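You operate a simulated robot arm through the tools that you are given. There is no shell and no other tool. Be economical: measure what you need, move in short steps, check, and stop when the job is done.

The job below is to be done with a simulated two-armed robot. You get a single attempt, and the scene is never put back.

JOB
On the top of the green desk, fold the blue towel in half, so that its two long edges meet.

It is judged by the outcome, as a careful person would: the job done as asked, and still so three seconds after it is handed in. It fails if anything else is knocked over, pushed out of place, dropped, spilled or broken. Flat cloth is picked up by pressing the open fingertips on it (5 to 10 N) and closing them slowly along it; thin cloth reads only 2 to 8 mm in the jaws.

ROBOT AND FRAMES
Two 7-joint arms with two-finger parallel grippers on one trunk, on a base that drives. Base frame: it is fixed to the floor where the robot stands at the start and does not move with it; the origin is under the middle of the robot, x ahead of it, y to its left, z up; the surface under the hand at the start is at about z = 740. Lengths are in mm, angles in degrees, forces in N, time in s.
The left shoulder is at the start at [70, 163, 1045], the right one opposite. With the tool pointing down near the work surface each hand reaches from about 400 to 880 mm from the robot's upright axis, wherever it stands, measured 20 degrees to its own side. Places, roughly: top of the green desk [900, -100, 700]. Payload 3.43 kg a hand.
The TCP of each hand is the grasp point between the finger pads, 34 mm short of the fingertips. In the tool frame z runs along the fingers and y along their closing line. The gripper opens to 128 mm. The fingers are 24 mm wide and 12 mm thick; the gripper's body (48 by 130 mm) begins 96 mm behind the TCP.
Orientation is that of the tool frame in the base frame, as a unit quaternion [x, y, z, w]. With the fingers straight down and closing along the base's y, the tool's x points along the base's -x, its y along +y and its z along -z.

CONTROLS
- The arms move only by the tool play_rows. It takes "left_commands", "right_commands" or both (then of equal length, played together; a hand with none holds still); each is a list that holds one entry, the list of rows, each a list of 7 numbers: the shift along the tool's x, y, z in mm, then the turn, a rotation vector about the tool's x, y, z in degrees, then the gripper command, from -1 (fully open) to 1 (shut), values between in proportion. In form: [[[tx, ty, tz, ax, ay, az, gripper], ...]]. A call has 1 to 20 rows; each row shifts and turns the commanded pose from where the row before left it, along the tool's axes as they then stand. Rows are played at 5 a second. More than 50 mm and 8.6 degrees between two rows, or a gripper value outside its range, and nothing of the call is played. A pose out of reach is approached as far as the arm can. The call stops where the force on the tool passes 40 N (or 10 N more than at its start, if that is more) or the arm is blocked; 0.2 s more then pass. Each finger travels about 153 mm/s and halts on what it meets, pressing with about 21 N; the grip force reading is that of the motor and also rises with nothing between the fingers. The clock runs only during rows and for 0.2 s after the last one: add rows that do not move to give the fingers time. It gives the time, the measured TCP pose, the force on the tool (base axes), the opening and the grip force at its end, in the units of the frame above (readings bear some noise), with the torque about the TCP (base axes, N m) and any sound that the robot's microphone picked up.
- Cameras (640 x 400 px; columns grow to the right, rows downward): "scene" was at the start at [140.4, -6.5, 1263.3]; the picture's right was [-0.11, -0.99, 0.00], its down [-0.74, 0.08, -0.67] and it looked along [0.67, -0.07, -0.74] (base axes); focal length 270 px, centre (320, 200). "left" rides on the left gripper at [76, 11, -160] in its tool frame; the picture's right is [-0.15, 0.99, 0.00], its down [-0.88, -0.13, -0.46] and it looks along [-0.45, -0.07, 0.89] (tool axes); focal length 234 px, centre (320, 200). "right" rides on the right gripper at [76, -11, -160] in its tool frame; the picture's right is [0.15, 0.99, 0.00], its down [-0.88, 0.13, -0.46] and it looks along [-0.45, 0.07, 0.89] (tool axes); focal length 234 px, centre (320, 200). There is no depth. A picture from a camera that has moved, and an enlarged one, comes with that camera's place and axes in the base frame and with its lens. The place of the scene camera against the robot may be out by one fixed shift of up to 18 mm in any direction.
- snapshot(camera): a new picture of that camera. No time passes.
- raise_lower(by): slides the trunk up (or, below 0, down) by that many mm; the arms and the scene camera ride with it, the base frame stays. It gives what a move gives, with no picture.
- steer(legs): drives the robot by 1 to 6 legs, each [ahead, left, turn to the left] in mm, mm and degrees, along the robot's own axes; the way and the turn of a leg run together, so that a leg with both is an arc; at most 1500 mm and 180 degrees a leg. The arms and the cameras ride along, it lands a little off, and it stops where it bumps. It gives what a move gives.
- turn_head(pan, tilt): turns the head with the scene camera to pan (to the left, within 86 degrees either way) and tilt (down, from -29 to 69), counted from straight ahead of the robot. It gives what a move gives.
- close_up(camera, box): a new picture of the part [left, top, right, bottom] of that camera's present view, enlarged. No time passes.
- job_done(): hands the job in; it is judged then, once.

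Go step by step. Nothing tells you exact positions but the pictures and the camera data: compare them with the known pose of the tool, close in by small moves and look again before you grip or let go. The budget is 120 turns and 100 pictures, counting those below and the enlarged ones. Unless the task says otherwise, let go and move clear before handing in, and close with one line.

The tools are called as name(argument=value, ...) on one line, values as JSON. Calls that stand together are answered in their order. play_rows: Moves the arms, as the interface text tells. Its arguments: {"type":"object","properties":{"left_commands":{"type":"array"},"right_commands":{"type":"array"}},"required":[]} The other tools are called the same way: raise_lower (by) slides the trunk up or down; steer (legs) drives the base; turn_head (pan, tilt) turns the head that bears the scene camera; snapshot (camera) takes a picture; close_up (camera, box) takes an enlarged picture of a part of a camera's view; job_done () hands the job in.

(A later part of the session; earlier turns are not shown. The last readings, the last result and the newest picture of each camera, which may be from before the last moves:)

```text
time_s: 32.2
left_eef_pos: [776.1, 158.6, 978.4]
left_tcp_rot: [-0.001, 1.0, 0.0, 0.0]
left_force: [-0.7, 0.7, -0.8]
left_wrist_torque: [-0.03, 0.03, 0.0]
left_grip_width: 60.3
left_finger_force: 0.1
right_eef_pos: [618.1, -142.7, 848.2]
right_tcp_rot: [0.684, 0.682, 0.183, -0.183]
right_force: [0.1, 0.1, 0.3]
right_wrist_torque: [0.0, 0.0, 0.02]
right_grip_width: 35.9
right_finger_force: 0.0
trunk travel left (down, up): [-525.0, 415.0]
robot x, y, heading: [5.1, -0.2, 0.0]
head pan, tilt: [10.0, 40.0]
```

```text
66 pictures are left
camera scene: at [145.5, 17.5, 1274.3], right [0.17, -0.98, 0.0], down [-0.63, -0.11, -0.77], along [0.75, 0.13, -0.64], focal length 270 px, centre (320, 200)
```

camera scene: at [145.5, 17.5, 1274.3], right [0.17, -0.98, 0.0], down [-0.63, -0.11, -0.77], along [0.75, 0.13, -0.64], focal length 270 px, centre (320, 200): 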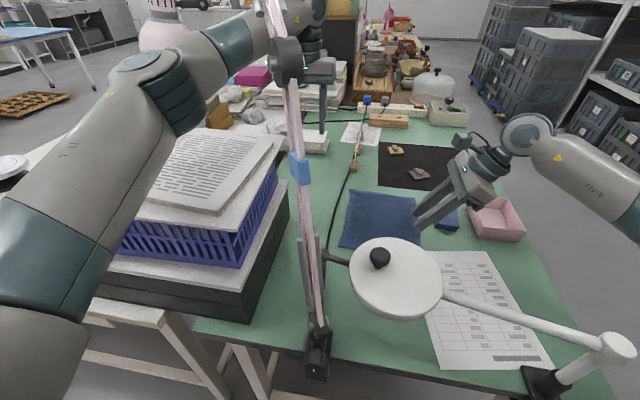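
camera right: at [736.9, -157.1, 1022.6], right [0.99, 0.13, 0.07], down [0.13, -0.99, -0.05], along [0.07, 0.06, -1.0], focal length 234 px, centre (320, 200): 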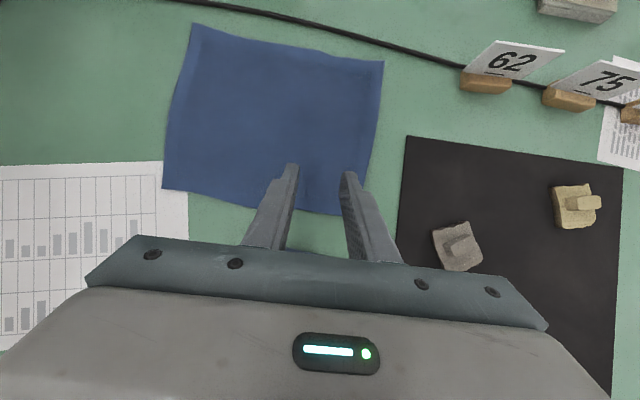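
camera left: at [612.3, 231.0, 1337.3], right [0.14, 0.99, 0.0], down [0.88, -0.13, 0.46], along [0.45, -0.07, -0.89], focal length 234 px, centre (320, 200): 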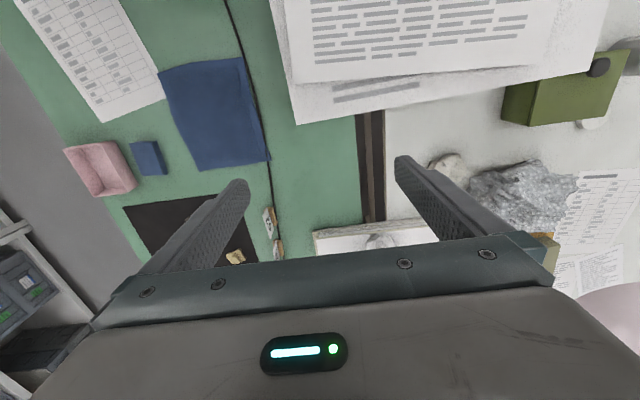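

play_rows(left_commands=[[[0, -20, 25, 0, 0, 0, 0.06], [0, -25, 25, 0, 0, 0, 0.06], [0, -25, 25, 0, 0, 0, 0.06], [0, 0, 0, 0, 0, 0, 0.06]]])

snapshot(camera="scene")

snapshot(camera="left")

```text
time_s: 33.2
left_eef_pos: [775.6, 89.1, 901.1]
left_tcp_rot: [0.0, 1.0, 0.0, 0.001]
left_force: [-0.1, 0.0, 0.5]
left_wrist_torque: [-0.03, -0.02, 0.0]
left_grip_width: 60.1
left_finger_force: 0.1
right_eef_pos: [617.8, -141.9, 847.8]
right_tcp_rot: [0.683, 0.683, 0.183, -0.183]
right_force: [-0.8, 0.3, 0.9]
right_wrist_torque: [-0.03, -0.05, -0.01]
right_grip_width: 36.0
right_finger_force: 0.1
trunk travel left (down, up): [-525.0, 415.0]
robot x, y, heading: [-0.9, -0.1, -0.0]
head pan, tilt: [10.0, 40.0]
```

```text
65 pictures are left
camera scene: at [145.1, 17.2, 1274.4], right [0.17, -0.98, 0.0], down [-0.63, -0.11, -0.77], along [0.75, 0.13, -0.64], focal length 270 px, centre (320, 200)
```

scene: 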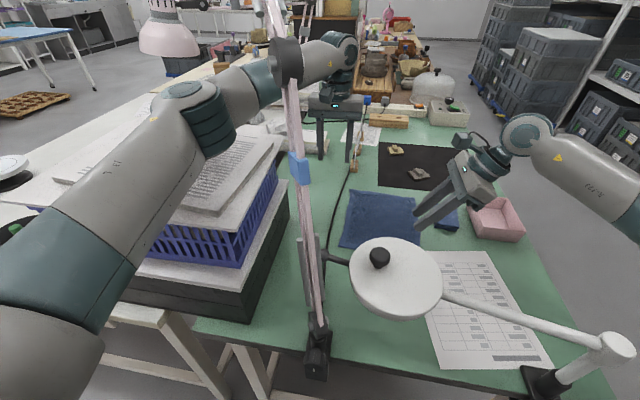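

```text
64 pictures are left
camera left: at [699.1, 101.6, 1060.8], right [0.15, 0.99, 0.0], down [0.88, -0.13, 0.46], along [0.45, -0.07, -0.89], focal length 234 px, centre (320, 200)
```

left: 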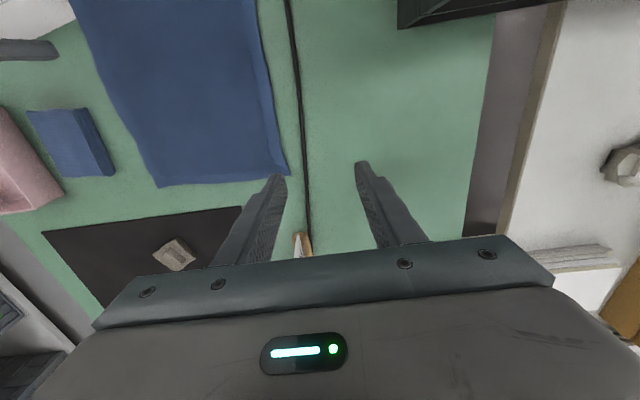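

close_up(camera="scene", box=[150, 0, 390, 150])

turn_head(pan=10, tilt=10)

snapshot(camera="scene")

```text
2.67 times, centred on (270, 75) of scene
camera zoom: at [145.1, 17.2, 1274.4], right [0.17, -0.98, 0.0], down [-0.63, -0.11, -0.77], along [0.75, 0.13, -0.64], focal length 720 px, centre (453, 533)
```

zoom: 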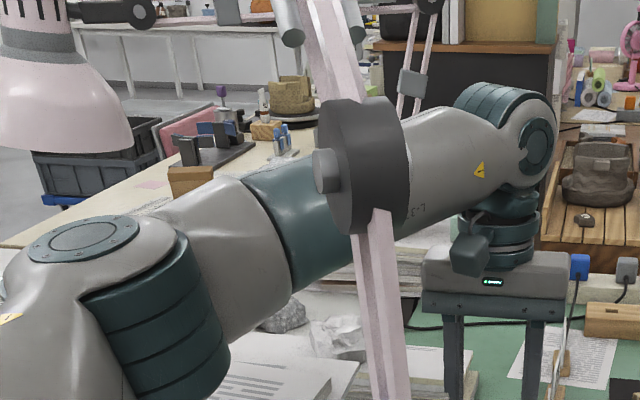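

```text
time_s: 34.1
left_eef_pos: [774.6, 89.2, 901.4]
left_tcp_rot: [-0.001, 1.0, 0.0, 0.0]
left_force: [0.5, -0.1, 1.0]
left_wrist_torque: [0.02, 0.01, 0.0]
left_grip_width: 60.3
left_finger_force: 0.1
right_eef_pos: [618.9, -143.2, 848.3]
right_tcp_rot: [0.684, 0.682, 0.183, -0.182]
right_force: [-0.3, -1.5, 0.7]
right_wrist_torque: [0.03, 0.0, 0.0]
right_grip_width: 35.8
right_finger_force: 0.2
trunk travel left (down, up): [-525.0, 415.0]
robot x, y, heading: [0.3, -1.6, 0.0]
head pan, tilt: [10.0, 10.0]
```

```text
62 pictures are left
camera scene: at [153.3, 18.1, 1321.9], right [0.17, -0.98, 0.0], down [-0.17, -0.03, -0.98], along [0.97, 0.17, -0.17], focal length 270 px, centre (320, 200)
```

scene: 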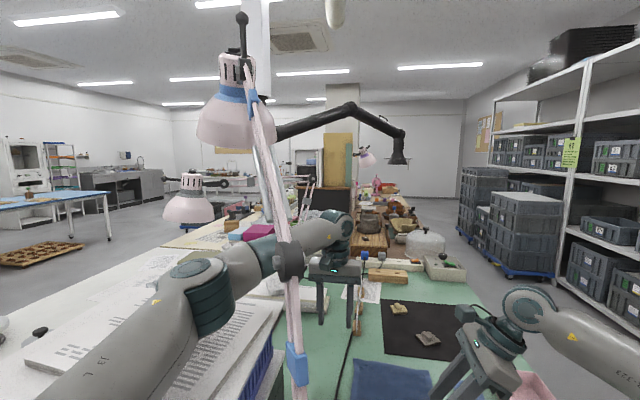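

What looked like one slanted pole is really a near-vertical lower pole with a joint at about [404,96,1213], and an upper arm above it. Moving the left arm further in would bring its elbow against the pole, so I retract it the way it came. Instead the right hand will grip the middle of the edge and follow a proper fold arc, turning the wrist along the way.

play_rows(left_commands=[[[0, 25, -25, 0, 0, 0, 0.06], [0, 25, -25, 0, 0, 0, 0.06], [0, 20, -25, 0, 0, 0, 0.06], [0, 30, 0, 0, 0, 0, 0.5], [0, 30, 0, 0, 0, 0, 1], [23, 0, 0, 0, 0, 0, 1], [25, 0, 0, 0, 0, 0, 1], [25, 0, 0, 0, 0, 0, 1], [15, 0, 0, 0, 0, 0, 1], [0, 0, 0, 0, 0, 0, 1]]])

turn_head(pan=-15, tilt=45)

snapshot(camera="scene")

snapshot(camera="right")

```text
time_s: 36.3
left_eef_pos: [687.9, 218.2, 974.9]
left_tcp_rot: [-0.001, 1.0, 0.0, -0.001]
left_force: [-0.9, 1.2, -1.1]
left_wrist_torque: [0.0, 0.02, 0.01]
left_grip_width: 0.0
left_finger_force: 21.6
right_eef_pos: [617.9, -142.3, 848.2]
right_tcp_rot: [0.684, 0.682, 0.183, -0.182]
right_force: [0.2, 0.0, -0.6]
right_wrist_torque: [0.01, -0.02, 0.0]
right_grip_width: 36.1
right_finger_force: 0.0
trunk travel left (down, up): [-525.0, 415.0]
robot x, y, heading: [-1.2, -0.8, 0.1]
head pan, tilt: [10.0, 10.0]
```

```text
time_s: 37.3
left_eef_pos: [688.6, 216.7, 977.6]
left_tcp_rot: [-0.001, 1.0, -0.001, 0.0]
left_force: [0.7, -0.2, 0.2]
left_wrist_torque: [-0.01, -0.02, 0.0]
left_grip_width: 0.0
left_finger_force: 21.7
right_eef_pos: [619.2, -142.7, 846.8]
right_tcp_rot: [0.683, 0.683, 0.183, -0.183]
right_force: [-0.2, 0.5, 0.0]
right_wrist_torque: [0.0, 0.02, 0.03]
right_grip_width: 36.0
right_finger_force: 0.1
trunk travel left (down, up): [-525.0, 415.0]
robot x, y, heading: [-0.6, -2.8, 0.2]
head pan, tilt: [-15.0, 45.0]
```

```text
61 pictures are left
camera scene: at [140.4, -19.0, 1267.1], right [-0.26, -0.97, 0.0], down [-0.68, 0.18, -0.71], along [0.68, -0.18, -0.71], focal length 270 px, centre (320, 200)
```

scene: 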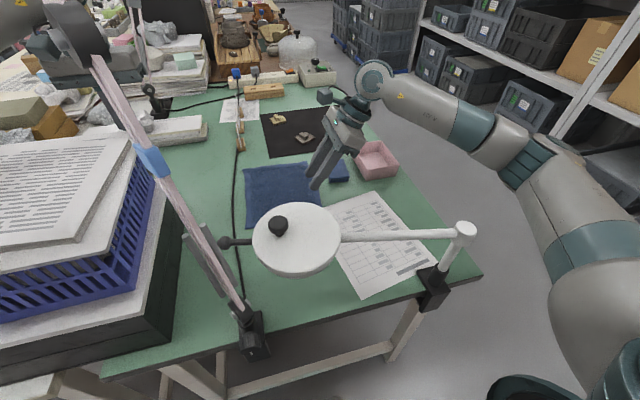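

```text
60 pictures are left
camera right: at [608.8, -156.4, 1023.8], right [0.99, 0.13, 0.07], down [0.13, -0.99, -0.05], along [0.07, 0.06, -1.0], focal length 234 px, centre (320, 200)
```

right: 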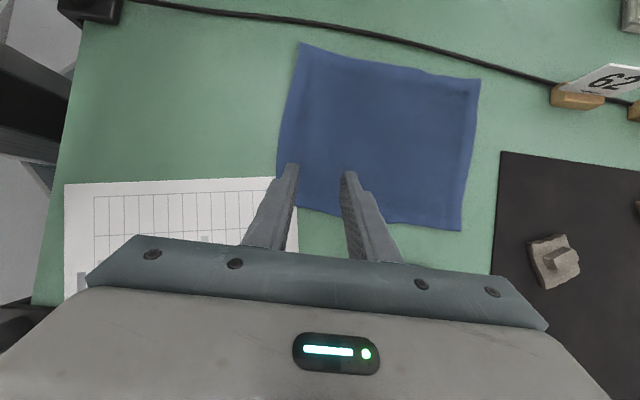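

play_rows(right_commands=[[[0, 36, 0, 0, 0, 0, 0.53], [0, 36, 0, 0, 0, 0, 0.53], [0, 0, 0, 0, 7.5, 0, 0.53], [0, 0, 0, 0, 7.5, 0, 0.53], [-21, 0, 12.2, 0, 0, 0, 0.53], [-21, 0, 12.2, 0, 0, 0, 0.53], [0, 0, 0, 0, 0, 0, 0.53]]])

snapshot(camera="right")

snapshot(camera="scene")

```text
time_s: 38.9
left_eef_pos: [688.0, 218.5, 976.8]
left_tcp_rot: [-0.001, 1.0, 0.0, 0.0]
left_force: [0.9, 0.6, -0.7]
left_wrist_torque: [-0.03, -0.03, -0.02]
left_grip_width: 0.0
left_finger_force: 20.8
right_eef_pos: [691.9, -155.4, 800.0]
right_tcp_rot: [0.654, 0.653, 0.27, -0.271]
right_force: [0.1, -0.7, 0.0]
right_wrist_torque: [0.0, -0.02, 0.0]
right_grip_width: 30.3
right_finger_force: 0.0
trunk travel left (down, up): [-525.0, 415.0]
robot x, y, heading: [1.3, 0.2, 0.1]
head pan, tilt: [-15.0, 45.0]
```

```text
59 pictures are left
camera right: at [682.0, -214.3, 965.6], right [0.99, 0.1, 0.1], down [0.13, -0.94, -0.3], along [0.07, 0.31, -0.95], focal length 234 px, centre (320, 200)
```

right: 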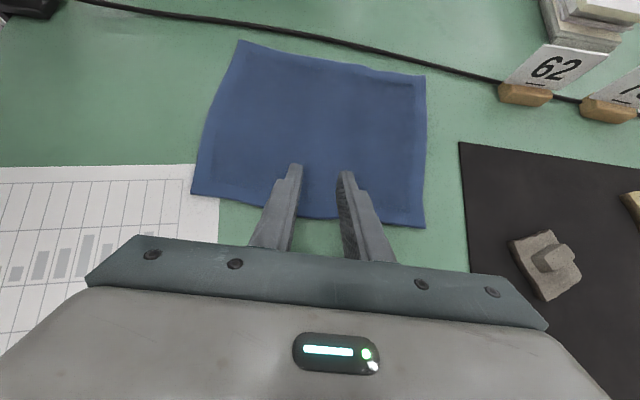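

```text
58 pictures are left
camera scene: at [140.1, -18.8, 1267.1], right [-0.26, -0.97, 0.0], down [-0.68, 0.18, -0.71], along [0.68, -0.18, -0.71], focal length 270 px, centre (320, 200)
```

scene: 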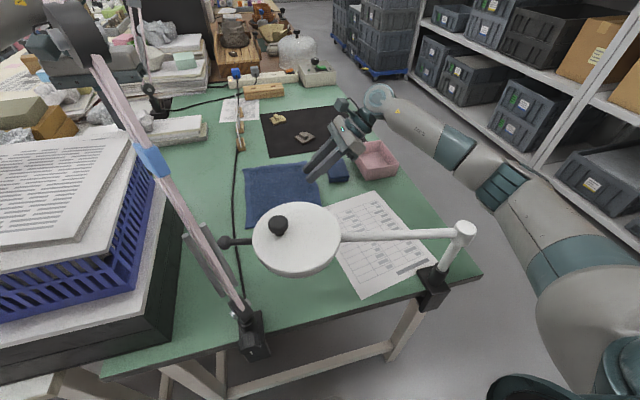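

play_rows(right_commands=[[[-10.2, 0, 6, 0, 0, 0, 0.53], [-10.3, 0, 6, 0, 0, 0, 0.53], [0, 0, 0, 0, 0, 0, 0.53], [-1.06, 0, 1.06, 0, 0, 0, 0.53], [0, 0, 0, 0, 0, 0, 0.53]]])

```text
time_s: 40.1
left_eef_pos: [687.9, 219.4, 975.6]
left_tcp_rot: [-0.001, 1.0, 0.0, -0.001]
left_force: [-0.3, 0.8, -1.1]
left_wrist_torque: [0.01, 0.0, 0.0]
left_grip_width: 0.2
left_finger_force: 20.7
right_eef_pos: [692.1, -160.7, 775.5]
right_tcp_rot: [0.653, 0.654, 0.27, -0.271]
right_force: [0.5, -0.1, 2.9]
right_wrist_torque: [0.0, -0.01, -0.03]
right_grip_width: 30.3
right_finger_force: 0.1
trunk travel left (down, up): [-525.0, 415.0]
robot x, y, heading: [-0.4, 0.1, -0.1]
head pan, tilt: [-15.0, 45.0]
```

play_rows(right_commands=[[[-0.6, 0, 0.6, 0, 0, 0, 0.53], [0, 0, 0, 0, 0, 0, 0.53], [0, 0, 0, 0, 0, 0, 0.58], [0, 0, 0, 0, 0, 0, 0.63], [0, 0, 0, 0, 0, 0, 0.68], [0, 0, 0, 0, 0, 0, 0.73], [0, 0, 0, 0, 0, 0, 0.78], [0, 0, 0, 0, 0, 0, 0.83], [0, 0, 0, 0, 0, 0, 0.88], [0, 0, 0, 0, 0, 0, 0.94], [0, 0, 0, 0, 0, 0, 1], [0, 0, 0, 0, 0, 0, 1], [0, 0, 0, 0, 0, 0, 1]]])

close_up(camera="right", box=[180, 20, 460, 240])

```text
time_s: 42.9
left_eef_pos: [687.8, 218.0, 976.0]
left_tcp_rot: [-0.001, 1.0, 0.001, 0.0]
left_force: [-0.6, 0.2, 0.2]
left_wrist_torque: [0.0, 0.01, 0.02]
left_grip_width: 0.3
left_finger_force: 20.0
right_eef_pos: [690.8, -161.2, 774.8]
right_tcp_rot: [0.653, 0.653, 0.271, -0.271]
right_force: [0.3, -0.1, 6.2]
right_wrist_torque: [0.11, 0.0, 0.0]
right_grip_width: 3.9
right_finger_force: 20.4
trunk travel left (down, up): [-525.0, 415.0]
robot x, y, heading: [2.6, 2.1, 0.0]
head pan, tilt: [-15.0, 45.0]
```

```text
1.82 times, centred on (320, 130) of right
camera zoom: at [681.4, -220.3, 941.3], right [0.99, 0.1, 0.1], down [0.13, -0.94, -0.3], along [0.07, 0.31, -0.95], focal length 426 px, centre (320, 327)
```

zoom: 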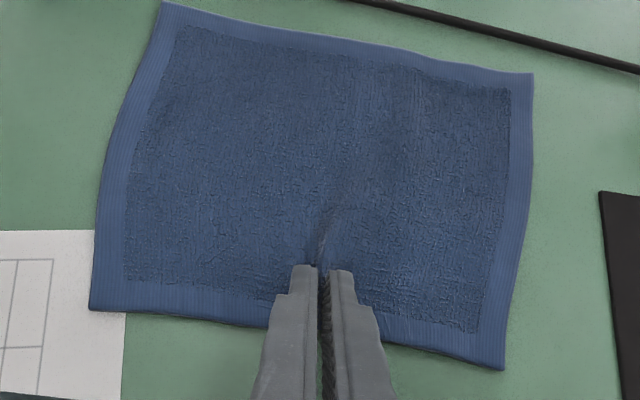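

The middle of the edge is held at 3.9 mm. I carry it up the first quarter of the fold arc, turning the wrist with it.

play_rows(right_commands=[[[10.7, 0, -7.5, 0, -2.9, 0, 1], [10.7, 0, -7.5, 0, -2.9, 0, 1], [12.5, 0, -5.1, 0, -2.9, 0, 1], [12.5, 0, -5.1, 0, -3, 0, 1], [13.2, 0, -3.4, 0, -2.9, 0, 1], [13.2, 0, -3.4, 0, -2.9, 0, 1], [13.8, 0, -1.4, 0, -2.9, 0, 1], [13.8, 0, -1.4, 0, -2.9, 0, 1], [14, 0, 0.5, 0, -2.9, 0, 1], [14, 0, 0.5, 0, -3, 0, 1], [13.8, 0, 2.4, 0, -2.9, 0, 1], [13.8, 0, 2.4, 0, -2.9, 0, 1], [0, 0, 0, 0, 0, 0, 1], [0, 0, 0, 0, 0, 0, 1]]])

snapshot(camera="right")

close_up(camera="scene", box=[210, 100, 450, 250])

close_up(camera="left", box=[0, 20, 290, 220])

```text
time_s: 45.9
left_eef_pos: [689.0, 217.6, 975.7]
left_tcp_rot: [-0.001, 1.0, 0.0, -0.001]
left_force: [0.6, 0.1, 0.2]
left_wrist_torque: [-0.01, -0.01, 0.01]
left_grip_width: 0.0
left_finger_force: 21.2
right_eef_pos: [691.2, -44.8, 869.6]
right_tcp_rot: [0.705, 0.704, 0.061, -0.062]
right_force: [-0.3, -0.1, -0.8]
right_wrist_torque: [-0.01, 0.03, -0.04]
right_grip_width: 3.9
right_finger_force: 21.0
trunk travel left (down, up): [-525.0, 415.0]
robot x, y, heading: [-0.2, 1.6, -0.1]
head pan, tilt: [-15.0, 45.0]
```

```text
56 pictures are left
camera right: at [681.4, 2.1, 1039.5], right [0.99, 0.14, 0.03], down [0.13, -0.95, 0.3], along [0.07, -0.29, -0.95], focal length 234 px, centre (320, 200)
```

right: 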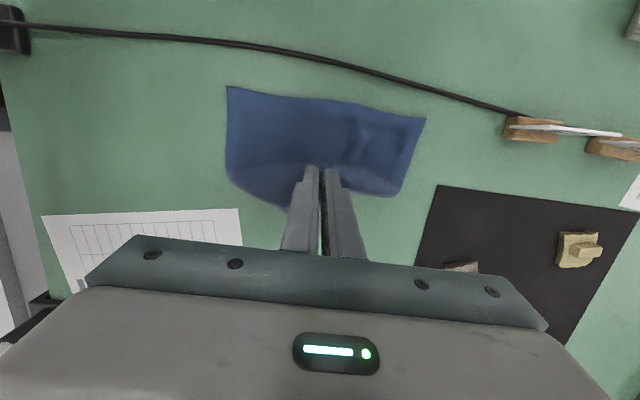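

```text
2.67 times, centred on (330, 175) of scene
camera zoom: at [140.4, -18.6, 1267.1], right [-0.26, -0.97, 0.0], down [-0.68, 0.18, -0.71], along [0.68, -0.18, -0.71], focal length 720 px, centre (293, 267)
```

zoom: 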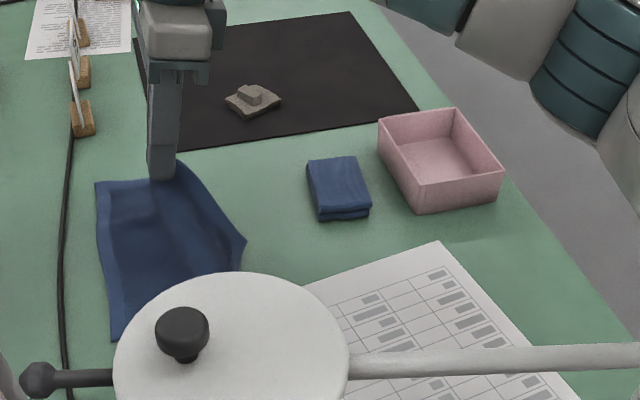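

```text
2.00 times, centred on (145, 120) of left
camera zoom: at [613.2, 230.9, 1135.6], right [0.15, 0.99, 0.0], down [0.88, -0.13, 0.46], along [0.45, -0.07, -0.89], focal length 468 px, centre (670, 360)
```

zoom: 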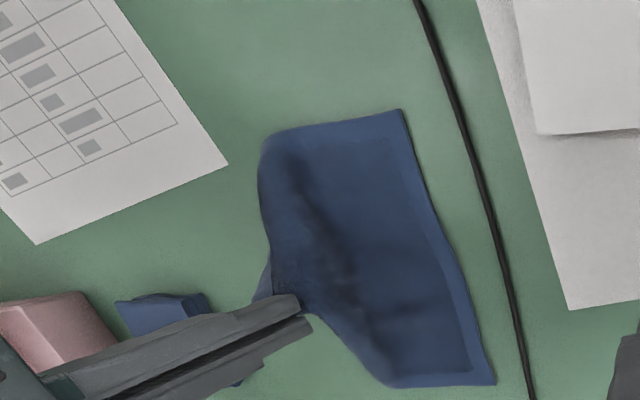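

The lower half stayed flat and the upper half now stands over the fold line. I move the left hand forward out of the way, then carry on over the second part of the arc.

play_rows(left_commands=[[[-25, 0, 0, 0, 0, 0, 1], [-25, 0, 0, 0, 0, 0, 1], [-25, 0, 0, 0, 0, 0, 1], [-25, 0, 0, 0, 0, 0, 1], [0, 0, 0, 0, 0, 0, 1]]])

play_rows(right_commands=[[[15.8, 0, 5.3, 0, -3.5, 0, 1], [15.8, 0, 5.3, 0, -3.5, 0, 1], [15.4, 0, 9.5, 0, -3, 0, 1], [15.3, 0, 9.4, 0, -3, 0, 1], [12.9, 0, 12.7, 0, -3, 0, 1], [12.9, 0, 12.6, 0, -3, 0, 1], [7.7, 0, 10, 0, -2, 0, 1], [7.7, 0, 10.1, 0, -2, 0, 1], [0, 0, 0, 0, 0, 0, 1]]])

snapshot(camera="right")

close_up(camera="scene", box=[180, 80, 450, 250])

snapshot(camera="left")

```text
time_s: 47.1
left_eef_pos: [788.1, 219.2, 977.1]
left_tcp_rot: [-0.001, 1.0, 0.0, 0.0]
left_force: [0.5, 1.3, -0.6]
left_wrist_torque: [-0.03, 0.0, -0.01]
left_grip_width: 0.1
left_finger_force: 21.1
right_eef_pos: [690.6, -45.7, 869.1]
right_tcp_rot: [0.705, 0.704, 0.061, -0.061]
right_force: [-0.3, -0.1, 0.5]
right_wrist_torque: [0.0, 0.01, 0.0]
right_grip_width: 3.8
right_finger_force: 21.1
trunk travel left (down, up): [-525.0, 415.0]
robot x, y, heading: [0.7, 1.6, -0.1]
head pan, tilt: [-15.0, 45.0]
```

```text
time_s: 49.1
left_eef_pos: [788.0, 217.3, 976.5]
left_tcp_rot: [0.0, 1.0, 0.001, -0.001]
left_force: [0.2, 0.4, 0.0]
left_wrist_torque: [0.01, -0.01, 0.01]
left_grip_width: 0.0
left_finger_force: 20.5
right_eef_pos: [693.9, 53.3, 795.8]
right_tcp_rot: [0.703, 0.702, -0.08, 0.081]
right_force: [0.0, 0.1, 0.4]
right_wrist_torque: [-0.06, -0.03, 0.0]
right_grip_width: 3.6
right_finger_force: 21.4
trunk travel left (down, up): [-525.0, 415.0]
robot x, y, heading: [1.7, -0.6, 0.0]
head pan, tilt: [-15.0, 45.0]
```

```text
53 pictures are left
camera right: at [683.3, 163.9, 933.2], right [0.99, 0.14, -0.03], down [0.13, -0.76, 0.64], along [0.07, -0.64, -0.77], focal length 234 px, centre (320, 200)
```

right: 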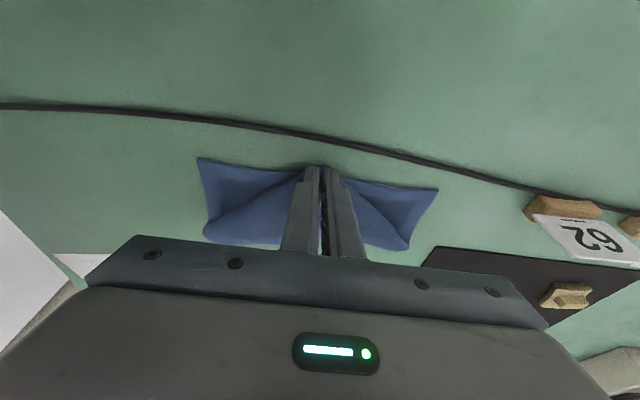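

```text
2.35 times, centred on (315, 165) of scene
camera zoom: at [140.3, -19.4, 1267.1], right [-0.26, -0.97, 0.0], down [-0.68, 0.18, -0.71], along [0.68, -0.18, -0.71], focal length 635 px, centre (332, 282)
```

zoom: 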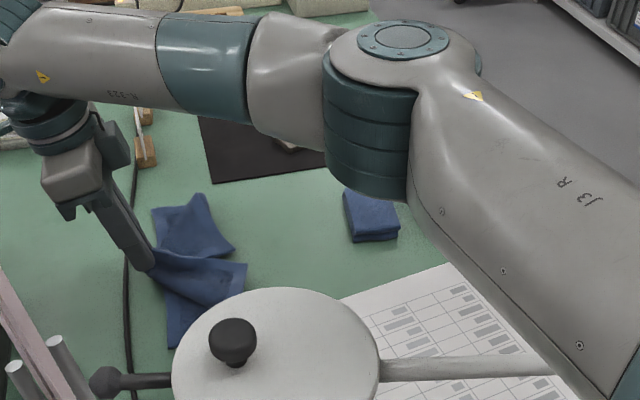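

```text
51 pictures are left
camera left: at [712.2, 230.1, 1136.6], right [0.15, 0.99, 0.0], down [0.88, -0.13, 0.46], along [0.45, -0.07, -0.89], focal length 234 px, centre (320, 200)
```

left: 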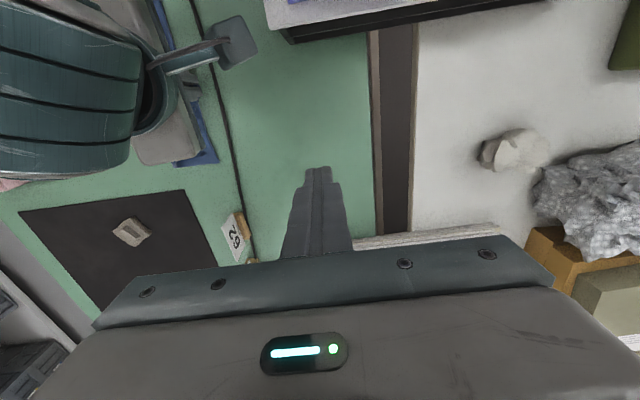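

The middle of the edge is over; the corners are trailing. I lower the middle onto the left edge, release gently, rise, and check the state.

play_rows(right_commands=[[[3.5, 0, 5.7, 0, -1, 0, 1], [2.4, 0, 5.7, 0, -1, 0, 1], [0, 0, 0, 0, 0, 0, 1], [0, 0, 0, 0, 0, 0, 0.9], [0, 0, 0, 0, 0, 0, 0.8], [0, 0, 0, 0, 0, 0, 0.7], [0, 0, 0, 0, 0, 0, 0.6], [0, 0, -15, 0, 0, 0, 0.6], [0, 0, -30, 0, 0, 0, 0.6], [-10, 0, -35, 0, 3, 0, 0.6], [-15, 0, -35, 0, 5, 0, 0.6], [-30, 0, -20, 0, 5, 0, 0.6], [-40, 0, 0, 0, 3, 0, 0.6], [-40, 0, 0, 0, 0, 0, 0.6], [0, 0, 0, 0, 0, 0, 0.6]]])

snapshot(camera="right")

snapshot(camera="scene")

```text
time_s: 52.3
left_eef_pos: [787.3, 219.0, 976.6]
left_tcp_rot: [-0.001, 1.0, -0.001, -0.001]
left_force: [-0.3, -0.2, 0.1]
left_wrist_torque: [-0.04, 0.02, -0.02]
left_grip_width: 0.0
left_finger_force: 21.0
right_eef_pos: [689.7, -45.7, 924.6]
right_tcp_rot: [0.707, 0.707, 0.006, -0.007]
right_force: [-0.8, -0.1, -0.4]
right_wrist_torque: [-0.03, -0.02, 0.0]
right_grip_width: 25.5
right_finger_force: 0.1
trunk travel left (down, up): [-525.0, 415.0]
robot x, y, heading: [-0.5, -5.1, 0.0]
head pan, tilt: [-15.0, 45.0]
```

```text
50 pictures are left
camera right: at [680.7, 28.2, 1085.2], right [0.99, 0.15, 0.0], down [0.13, -0.89, 0.44], along [0.07, -0.44, -0.9], focal length 234 px, centre (320, 200)
```

right: 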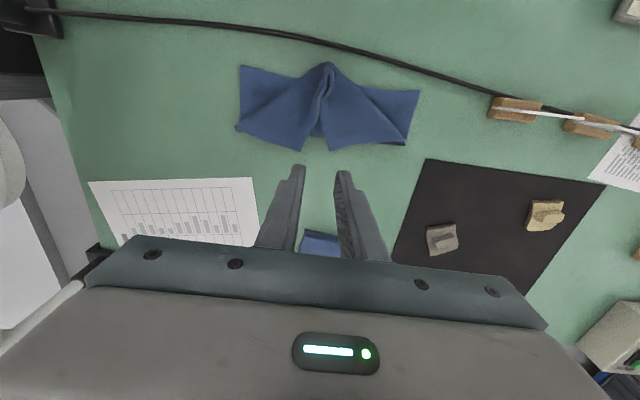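

```text
49 pictures are left
camera scene: at [140.5, -18.1, 1267.1], right [-0.26, -0.97, 0.0], down [-0.68, 0.18, -0.71], along [0.68, -0.18, -0.71], focal length 270 px, centre (320, 200)
```

scene: 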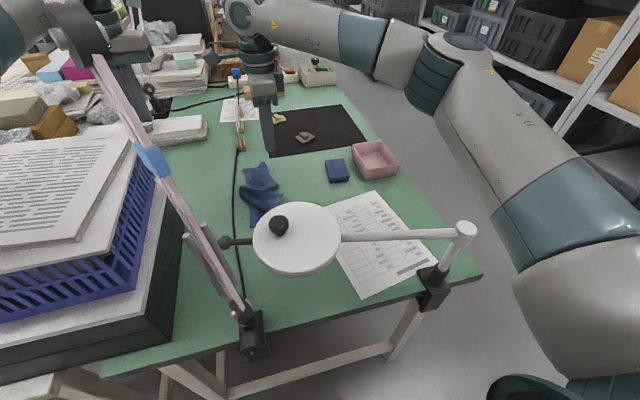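

close_up(camera="right", box=[220, 50, 440, 170])

close_up(camera="scene", box=[220, 140, 340, 230])

```text
2.91 times, centred on (330, 110) of right
camera zoom: at [680.7, 28.2, 1085.2], right [0.99, 0.15, 0.0], down [0.13, -0.89, 0.44], along [0.07, -0.44, -0.9], focal length 681 px, centre (291, 462)
```

zoom: 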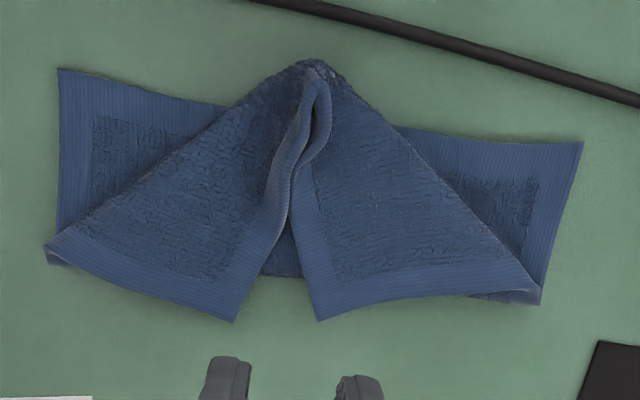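

```text
4.44 times, centred on (280, 185) of scene
camera zoom: at [140.5, -18.1, 1267.1], right [-0.26, -0.97, 0.0], down [-0.68, 0.18, -0.71], along [0.68, -0.18, -0.71], focal length 1200 px, centre (498, 267)
```

zoom: 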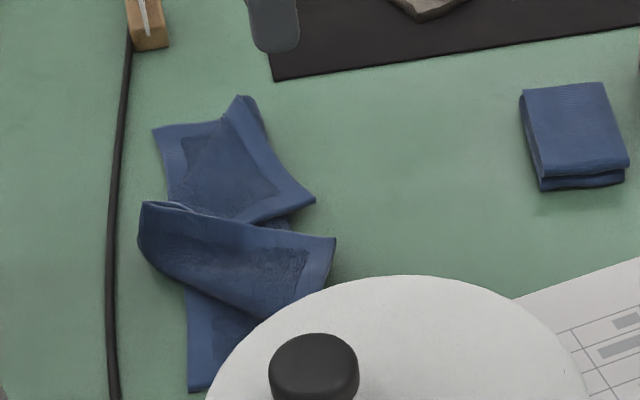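

The fold line is good, but the two end corners flopped back as wings. Corner A is at about [668,-63], C at [709,-57], and the left edge stays at y ≈ 34–41. I'll grip the tip of wing A along its diagonal and flip it over to B [579,34].

play_rows(right_commands=[[[0, 0, 0, 0, 0, -8.2, 0.6], [0, 0, 0, 0, 0, -8.2, 0.6], [0, 0, 0, 0, 0, -8.2, 0.6], [0, 0, 0, 0, 0, -8.2, 0.625], [0, 0, 0, 0, 0, -8.2, 0.625], [0, 0, 0, 0, 7.8, 0, 0.625], [0, 0, 0, 0, 7.8, 0, 0.625], [0, 0, 0, 0, 7.8, 0, 0.625], [0, 0, 0, 0, 7.8, 0, 0.625], [0, 0, 0, 0, 7.8, 0, 0.625], [-21.6, -9.5, 27.6, 0, 0, 0, 0.625], [-21.6, -9.5, 27.6, 0, 0, 0, 0.625], [-21.6, -9.5, 27.6, 0, 0, 0, 0.625], [0, 0, 0, 0, 0, 0, 0.625]]])

snapshot(camera="right")

snapshot(camera="scene")

```text
time_s: 55.3
left_eef_pos: [786.9, 218.3, 977.4]
left_tcp_rot: [-0.002, 1.0, -0.001, 0.0]
left_force: [-0.1, -0.2, 0.8]
left_wrist_torque: [0.04, 0.01, 0.01]
left_grip_width: 0.0
left_finger_force: 20.8
right_eef_pos: [670.0, -64.1, 818.3]
right_tcp_rot: [0.388, 0.856, 0.146, -0.307]
right_force: [0.2, 0.1, -0.5]
right_wrist_torque: [-0.02, -0.04, -0.01]
right_grip_width: 24.0
right_finger_force: 0.0
trunk travel left (down, up): [-525.0, 415.0]
robot x, y, heading: [2.7, 0.2, -0.1]
head pan, tilt: [-15.0, 45.0]
```

```text
46 pictures are left
camera right: at [690.0, -105.1, 989.4], right [0.67, 0.73, 0.11], down [0.74, -0.64, -0.21], along [-0.09, 0.22, -0.97], focal length 234 px, centre (320, 200)
```

right: 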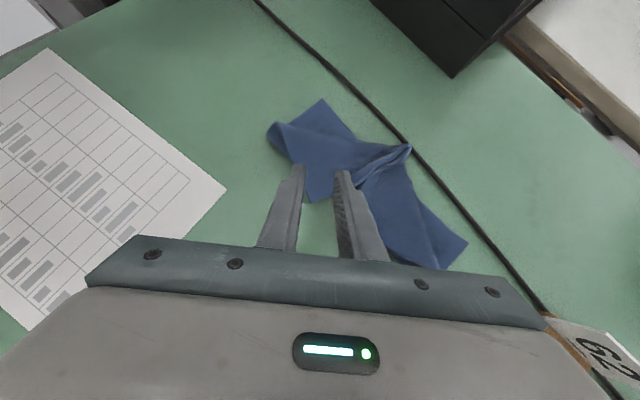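

```text
45 pictures are left
camera scene: at [140.0, -18.7, 1267.1], right [-0.26, -0.97, 0.0], down [-0.68, 0.18, -0.71], along [0.68, -0.18, -0.71], focal length 270 px, centre (320, 200)
```

scene: 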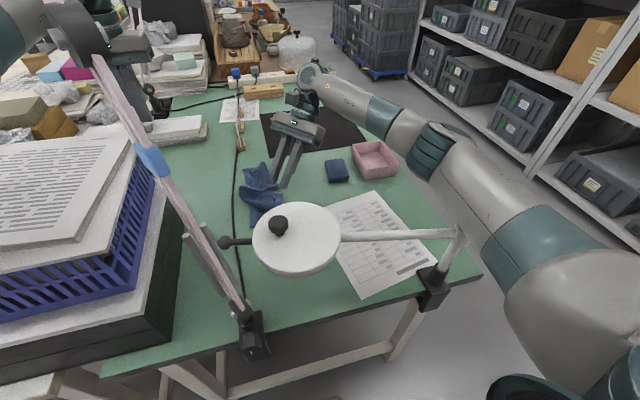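

close_up(camera="right", box=[230, 80, 430, 230])

```text
2.67 times, centred on (330, 155) of right
camera zoom: at [690.0, -105.1, 989.4], right [0.67, 0.73, 0.11], down [0.74, -0.64, -0.21], along [-0.09, 0.22, -0.97], focal length 624 px, centre (293, 320)
```

zoom: 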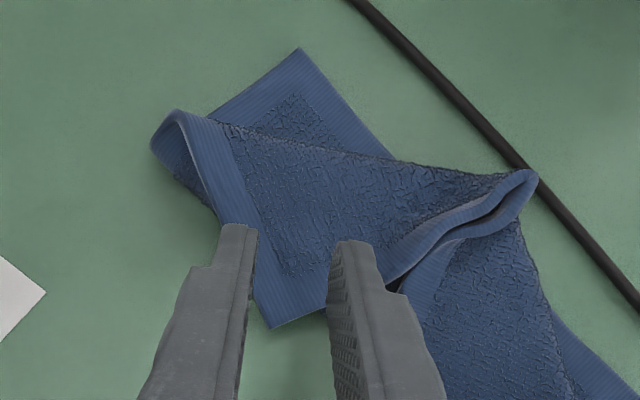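

play_rows(right_commands=[[[-8, 0, 18.1, 0, 0, 0, 0.625], [-8, 0, 18.1, 0, 0, 0, 0.625], [0, 0, 0, 0, 0, 0, 0.625], [-0.96, 0, 1.15, 0, 0, 0, 0.625], [0, 0, 0, 0, 0, 0, 0.625]]])

close_up(camera="right", box=[230, 80, 430, 230])

```text
time_s: 56.5
left_eef_pos: [787.8, 217.3, 977.4]
left_tcp_rot: [-0.001, 1.0, -0.001, -0.001]
left_force: [0.2, 0.3, 0.4]
left_wrist_torque: [0.03, -0.02, 0.02]
left_grip_width: 0.0
left_finger_force: 20.9
right_eef_pos: [666.2, -55.9, 786.9]
right_tcp_rot: [0.388, 0.858, 0.147, -0.301]
right_force: [-0.2, -0.7, -0.6]
right_wrist_torque: [-0.01, 0.02, 0.0]
right_grip_width: 23.9
right_finger_force: 0.0
trunk travel left (down, up): [-525.0, 415.0]
robot x, y, heading: [4.8, -2.2, -0.1]
head pan, tilt: [-15.0, 45.0]
```

```text
2.67 times, centred on (330, 155) of right
camera zoom: at [684.9, -96.2, 958.0], right [0.67, 0.73, 0.11], down [0.74, -0.65, -0.2], along [-0.07, 0.22, -0.97], focal length 624 px, centre (293, 320)
```

zoom: 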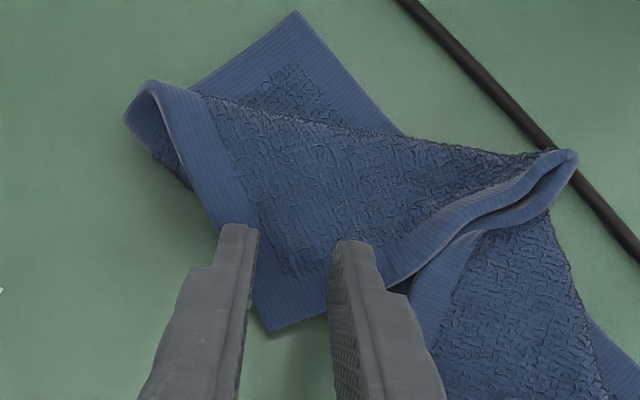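

play_rows(right_commands=[[[-2.6, 0, 3.1, 0, 0, 0, 0.625], [0, 0, 0, 0, 0, 0, 0.625], [0, 0, 0, 0, 0, 0, 0.625]]])

```text
time_s: 57.3
left_eef_pos: [787.4, 220.1, 978.2]
left_tcp_rot: [-0.001, 1.0, -0.001, 0.0]
left_force: [0.3, -0.1, -1.2]
left_wrist_torque: [0.0, -0.02, 0.02]
left_grip_width: 0.0
left_finger_force: 20.8
right_eef_pos: [668.2, -54.0, 786.7]
right_tcp_rot: [0.389, 0.859, 0.15, -0.298]
right_force: [0.1, 0.1, 0.1]
right_wrist_torque: [0.0, -0.01, -0.01]
right_grip_width: 24.1
right_finger_force: 0.1
trunk travel left (down, up): [-525.0, 415.0]
robot x, y, heading: [1.2, 0.3, -0.1]
head pan, tilt: [-15.0, 45.0]
```

The arm can't get lower at this tilt. I reduce the tilt to 25° while keeping the fingertip point.

play_rows(right_commands=[[[7.7, 0, -9.2, 0, 0, 0, 0.625], [0, 0, 0, 0, -7.5, 0, 0.625], [0, 0, 0, 0, -7.5, 0, 0.625], [8.2, 0, 3.8, 0, 0, 0, 0.625], [0, 0, 0, 0, 0, 0, 0.625]]])

close_up(camera="right", box=[230, 80, 430, 230])

```text
time_s: 58.5
left_eef_pos: [788.0, 217.3, 975.9]
left_tcp_rot: [-0.001, 1.0, 0.001, 0.0]
left_force: [0.4, 0.6, -0.2]
left_wrist_torque: [0.02, 0.02, 0.0]
left_grip_width: 0.0
left_finger_force: 21.2
right_eef_pos: [656.1, -49.2, 787.1]
right_tcp_rot: [0.405, 0.889, 0.094, -0.194]
right_force: [-0.3, -0.1, 1.1]
right_wrist_torque: [0.05, 0.01, 0.0]
right_grip_width: 24.1
right_finger_force: 0.0
trunk travel left (down, up): [-525.0, 415.0]
robot x, y, heading: [3.2, 2.2, -0.0]
head pan, tilt: [-15.0, 45.0]
```

```text
2.67 times, centred on (330, 155) of right
camera zoom: at [645.7, -54.6, 962.7], right [0.66, 0.75, 0.07], down [0.75, -0.66, 0.05], along [0.08, 0.02, -1.0], focal length 624 px, centre (293, 320)
```

zoom: 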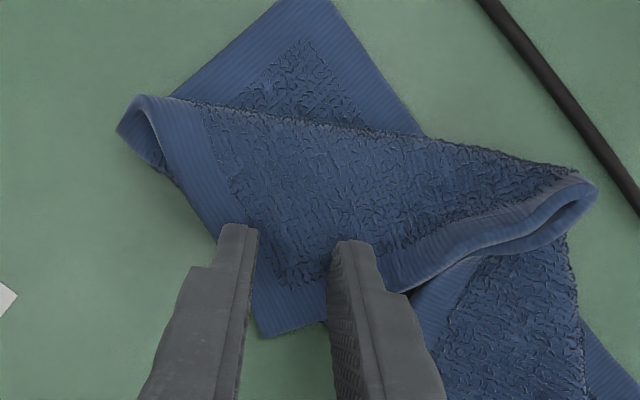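

play_rows(right_commands=[[[-2.1, 0, 4.5, 0, 0, 0, 0.625], [-0.85, 0, 1.8, 0, 0, 0, 0.625], [0, 0, 0, 0, 0, 0, 0.625]]])

```text
time_s: 59.3
left_eef_pos: [786.6, 217.1, 977.2]
left_tcp_rot: [0.0, 1.0, 0.001, 0.0]
left_force: [-0.1, -0.9, -0.5]
left_wrist_torque: [-0.01, -0.02, 0.01]
left_grip_width: 0.1
left_finger_force: 20.8
right_eef_pos: [656.2, -48.1, 781.6]
right_tcp_rot: [0.404, 0.889, 0.095, -0.192]
right_force: [0.0, -0.9, 13.4]
right_wrist_torque: [0.17, -0.1, -0.01]
right_grip_width: 23.4
right_finger_force: 0.2
trunk travel left (down, up): [-525.0, 415.0]
robot x, y, heading: [-3.3, 3.8, -0.1]
head pan, tilt: [-15.0, 45.0]
```

play_rows(right_commands=[[[0.4, 0, -0.8, 0, 0, 0, 0.625], [0, 0, 0, 0, 0, 0, 0.67], [0, 0, 0, 0, 0, 0, 0.72], [0, 0, 0, 0, 0, 0, 0.77], [0, 0, 0, 0, 0, 0, 0.82], [0, 0, 0, 0, 0, 0, 0.87], [0, 0, 0, 0, 0, 0, 0.93], [0, 0, 0, 0, 0, 0, 1], [0, 0, 0, 0, 0, 0, 1], [0, 0, 0, 0, 0, 0, 1]]])

close_up(camera="right", box=[230, 80, 430, 230])

```text
time_s: 61.5
left_eef_pos: [787.0, 218.9, 978.2]
left_tcp_rot: [-0.002, 1.0, 0.0, 0.001]
left_force: [0.3, 0.9, 0.0]
left_wrist_torque: [-0.03, 0.03, 0.03]
left_grip_width: 0.0
left_finger_force: 21.1
right_eef_pos: [656.7, -47.1, 781.9]
right_tcp_rot: [0.404, 0.889, 0.094, -0.192]
right_force: [3.2, 1.8, 15.0]
right_wrist_torque: [0.19, -0.16, 0.0]
right_grip_width: 4.2
right_finger_force: 20.6
trunk travel left (down, up): [-525.0, 415.0]
robot x, y, heading: [2.6, -0.9, -0.0]
head pan, tilt: [-15.0, 45.0]
```

```text
2.67 times, centred on (330, 155) of right
camera zoom: at [646.1, -53.9, 957.9], right [0.66, 0.75, 0.07], down [0.75, -0.66, 0.05], along [0.08, 0.02, -1.0], focal length 624 px, centre (293, 320)
```

zoom: 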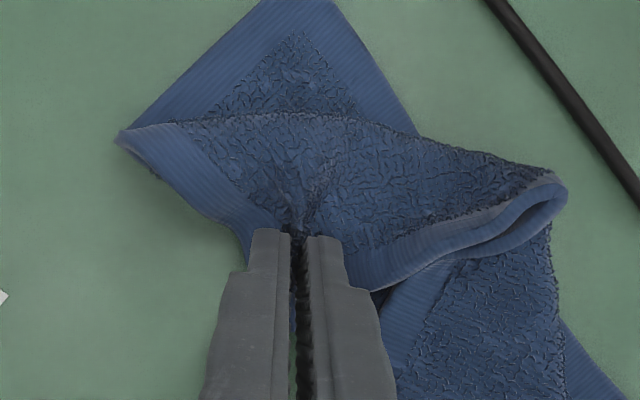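

Gripped at 4.2 mm. I flip this corner over along an arc toward B, turning the wrist with it.

play_rows(right_commands=[[[11.8, 0, -8.4, 0, -3.5, 0, 1], [11.9, 0, -8.3, 0, -3.5, 0, 1], [14.5, 0, -7.2, 0, -4, 0, 1], [14.4, 0, -7.2, 0, -4, 0, 1], [12.8, 0, -0.7, 0, -4, 0, 1], [12.7, 0, -0.7, 0, -4, 0, 1], [11.9, 0, 6.2, 0, -3.5, 0, 1], [11.8, 0, 6.2, 0, -3.5, 0, 1], [0, 0, 0, 0, 0, 0, 1]]])

snapshot(camera="right")

close_up(camera="scene", box=[180, 110, 380, 250])

```text
time_s: 63.5
left_eef_pos: [786.9, 217.7, 975.4]
left_tcp_rot: [0.0, 1.0, 0.001, -0.001]
left_force: [0.3, -0.7, 1.0]
left_wrist_torque: [-0.01, -0.01, 0.02]
left_grip_width: 0.0
left_finger_force: 20.8
right_eef_pos: [599.5, 18.7, 819.4]
right_tcp_rot: [0.415, 0.909, -0.014, 0.044]
right_force: [-0.4, -0.2, -1.0]
right_wrist_torque: [0.05, 0.0, 0.02]
right_grip_width: 3.8
right_finger_force: 20.6
trunk travel left (down, up): [-525.0, 415.0]
robot x, y, heading: [-2.6, 1.8, -0.0]
head pan, tilt: [-15.0, 45.0]
```

```text
40 pictures are left
camera right: at [531.8, 78.9, 971.3], right [0.65, 0.76, 0.0], down [0.64, -0.55, 0.54], along [0.41, -0.35, -0.84], focal length 234 px, centre (320, 200)
```

right: 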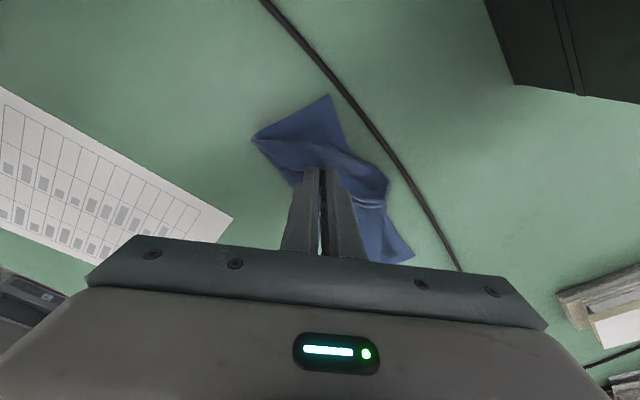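

```text
2.86 times, centred on (280, 180) of scene
camera zoom: at [140.5, -19.4, 1267.0], right [-0.26, -0.97, 0.0], down [-0.68, 0.18, -0.71], along [0.68, -0.18, -0.71], focal length 771 px, centre (434, 257)
```

zoom: 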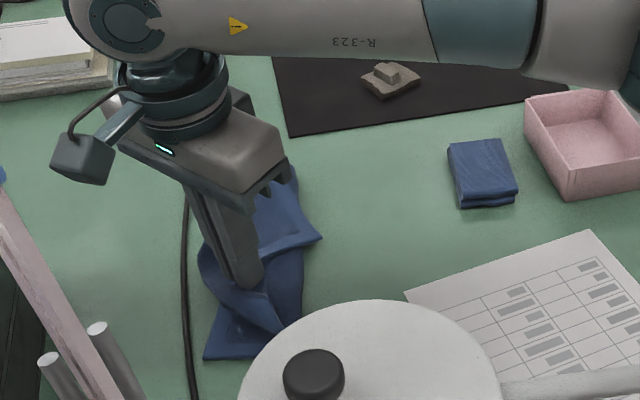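

play_rows(right_commands=[[[11.1, 0, 9.9, 0, -3, 0, 1], [11.1, 0, 9.9, 0, -3, 0, 1], [7.5, 0, 6.9, 0, -2, 0, 1], [7.5, 0, 6.9, 0, -2, 0, 1], [0, 0, 0, 0, 0, 0, 1]]])

snapshot(camera="right")

close_up(camera="scene", box=[180, 110, 380, 250])

```text
time_s: 64.7
left_eef_pos: [786.7, 217.8, 978.2]
left_tcp_rot: [0.0, 1.0, 0.0, 0.001]
left_force: [-0.1, -1.0, 0.2]
left_wrist_torque: [0.01, 0.02, -0.07]
left_grip_width: 0.0
left_finger_force: 21.0
right_eef_pos: [578.4, 42.0, 782.9]
right_tcp_rot: [0.413, 0.901, -0.049, 0.125]
right_force: [4.5, -2.8, 22.0]
right_wrist_torque: [-0.12, -0.25, -0.02]
right_grip_width: 3.9
right_finger_force: 21.1
trunk travel left (down, up): [-525.0, 415.0]
robot x, y, heading: [-0.3, -1.9, 0.1]
head pan, tilt: [-15.0, 45.0]
```

```text
38 pictures are left
camera right: at [494.4, 121.1, 916.6], right [0.66, 0.75, -0.02], down [0.57, -0.47, 0.67], along [0.5, -0.46, -0.74], focal length 234 px, centre (320, 200)
```

right: 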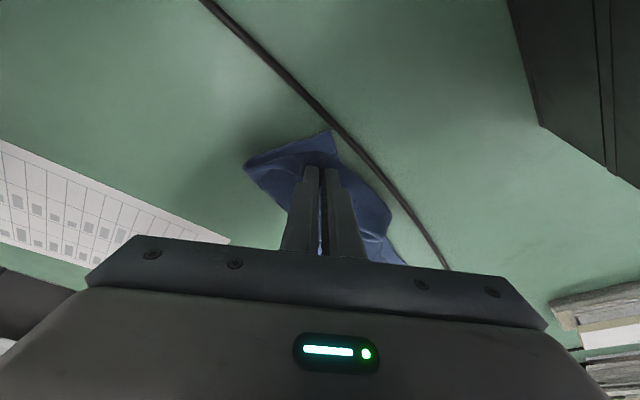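

```text
2.86 times, centred on (280, 180) of scene
camera zoom: at [139.0, -19.5, 1267.6], right [-0.26, -0.97, 0.0], down [-0.68, 0.18, -0.71], along [0.68, -0.18, -0.71], focal length 771 px, centre (434, 257)
```

zoom: 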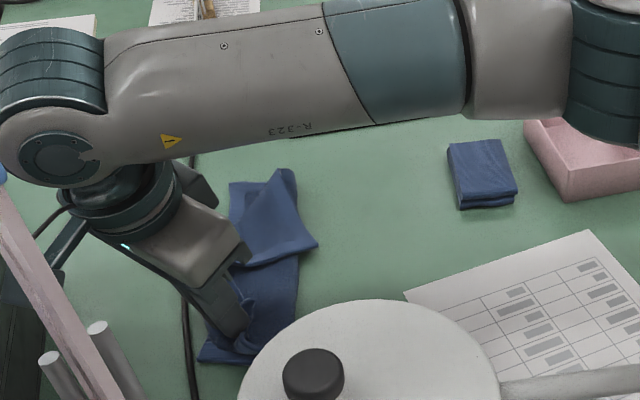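

play_rows(right_commands=[[[0, 0, -2, 0, 0, 0, 1], [0, 0, 0, 0, 0, 0, 0.9], [0, 0, 0, 0, 0, 0, 0.8], [0, 0, 0, 0, 0, 0, 0.7], [0, 0, 0, 0, 0, 0, 0.6], [0, 0, -15, 0, 0, 0, 0.6], [0, 0, -25, 0, 2, 0, 0.6], [-10, 0, -30, 0, 5, 0, 0.6], [-25, 0, -25, 0, 5, 0, 0.6], [-35, 0, -20, 0, 4, 0, 0.6], [-35, 20, 0, 0, 0, 0, 0.6], [-35, 20, 0, 0, 0, 0, 0.6], [0, 0, 0, 0, 0, 0, 0.6]]])

snapshot(camera="right")

```text
time_s: 67.5
left_eef_pos: [787.6, 217.4, 977.3]
left_tcp_rot: [0.0, 1.0, 0.0, 0.001]
left_force: [-0.2, -0.1, -0.7]
left_wrist_torque: [0.01, -0.03, 0.02]
left_grip_width: 0.0
left_finger_force: 21.3
right_eef_pos: [685.7, -19.6, 900.7]
right_tcp_rot: [0.415, 0.91, 0.009, -0.004]
right_force: [-0.4, 0.0, -0.4]
right_wrist_torque: [0.02, -0.04, 0.02]
right_grip_width: 25.5
right_finger_force: 0.0
trunk travel left (down, up): [-525.0, 415.0]
robot x, y, heading: [-2.4, 2.3, -0.0]
head pan, tilt: [-15.0, 45.0]
```

```text
36 pictures are left
camera right: at [628.8, 28.0, 1061.8], right [0.65, 0.76, 0.01], down [0.68, -0.59, 0.45], along [0.35, -0.28, -0.9], focal length 234 px, centre (320, 200)
```

right: 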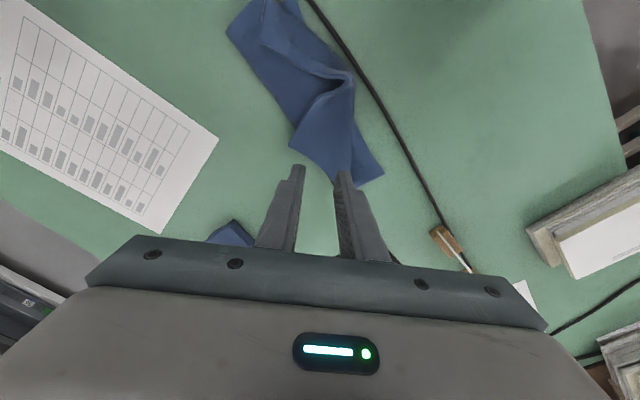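

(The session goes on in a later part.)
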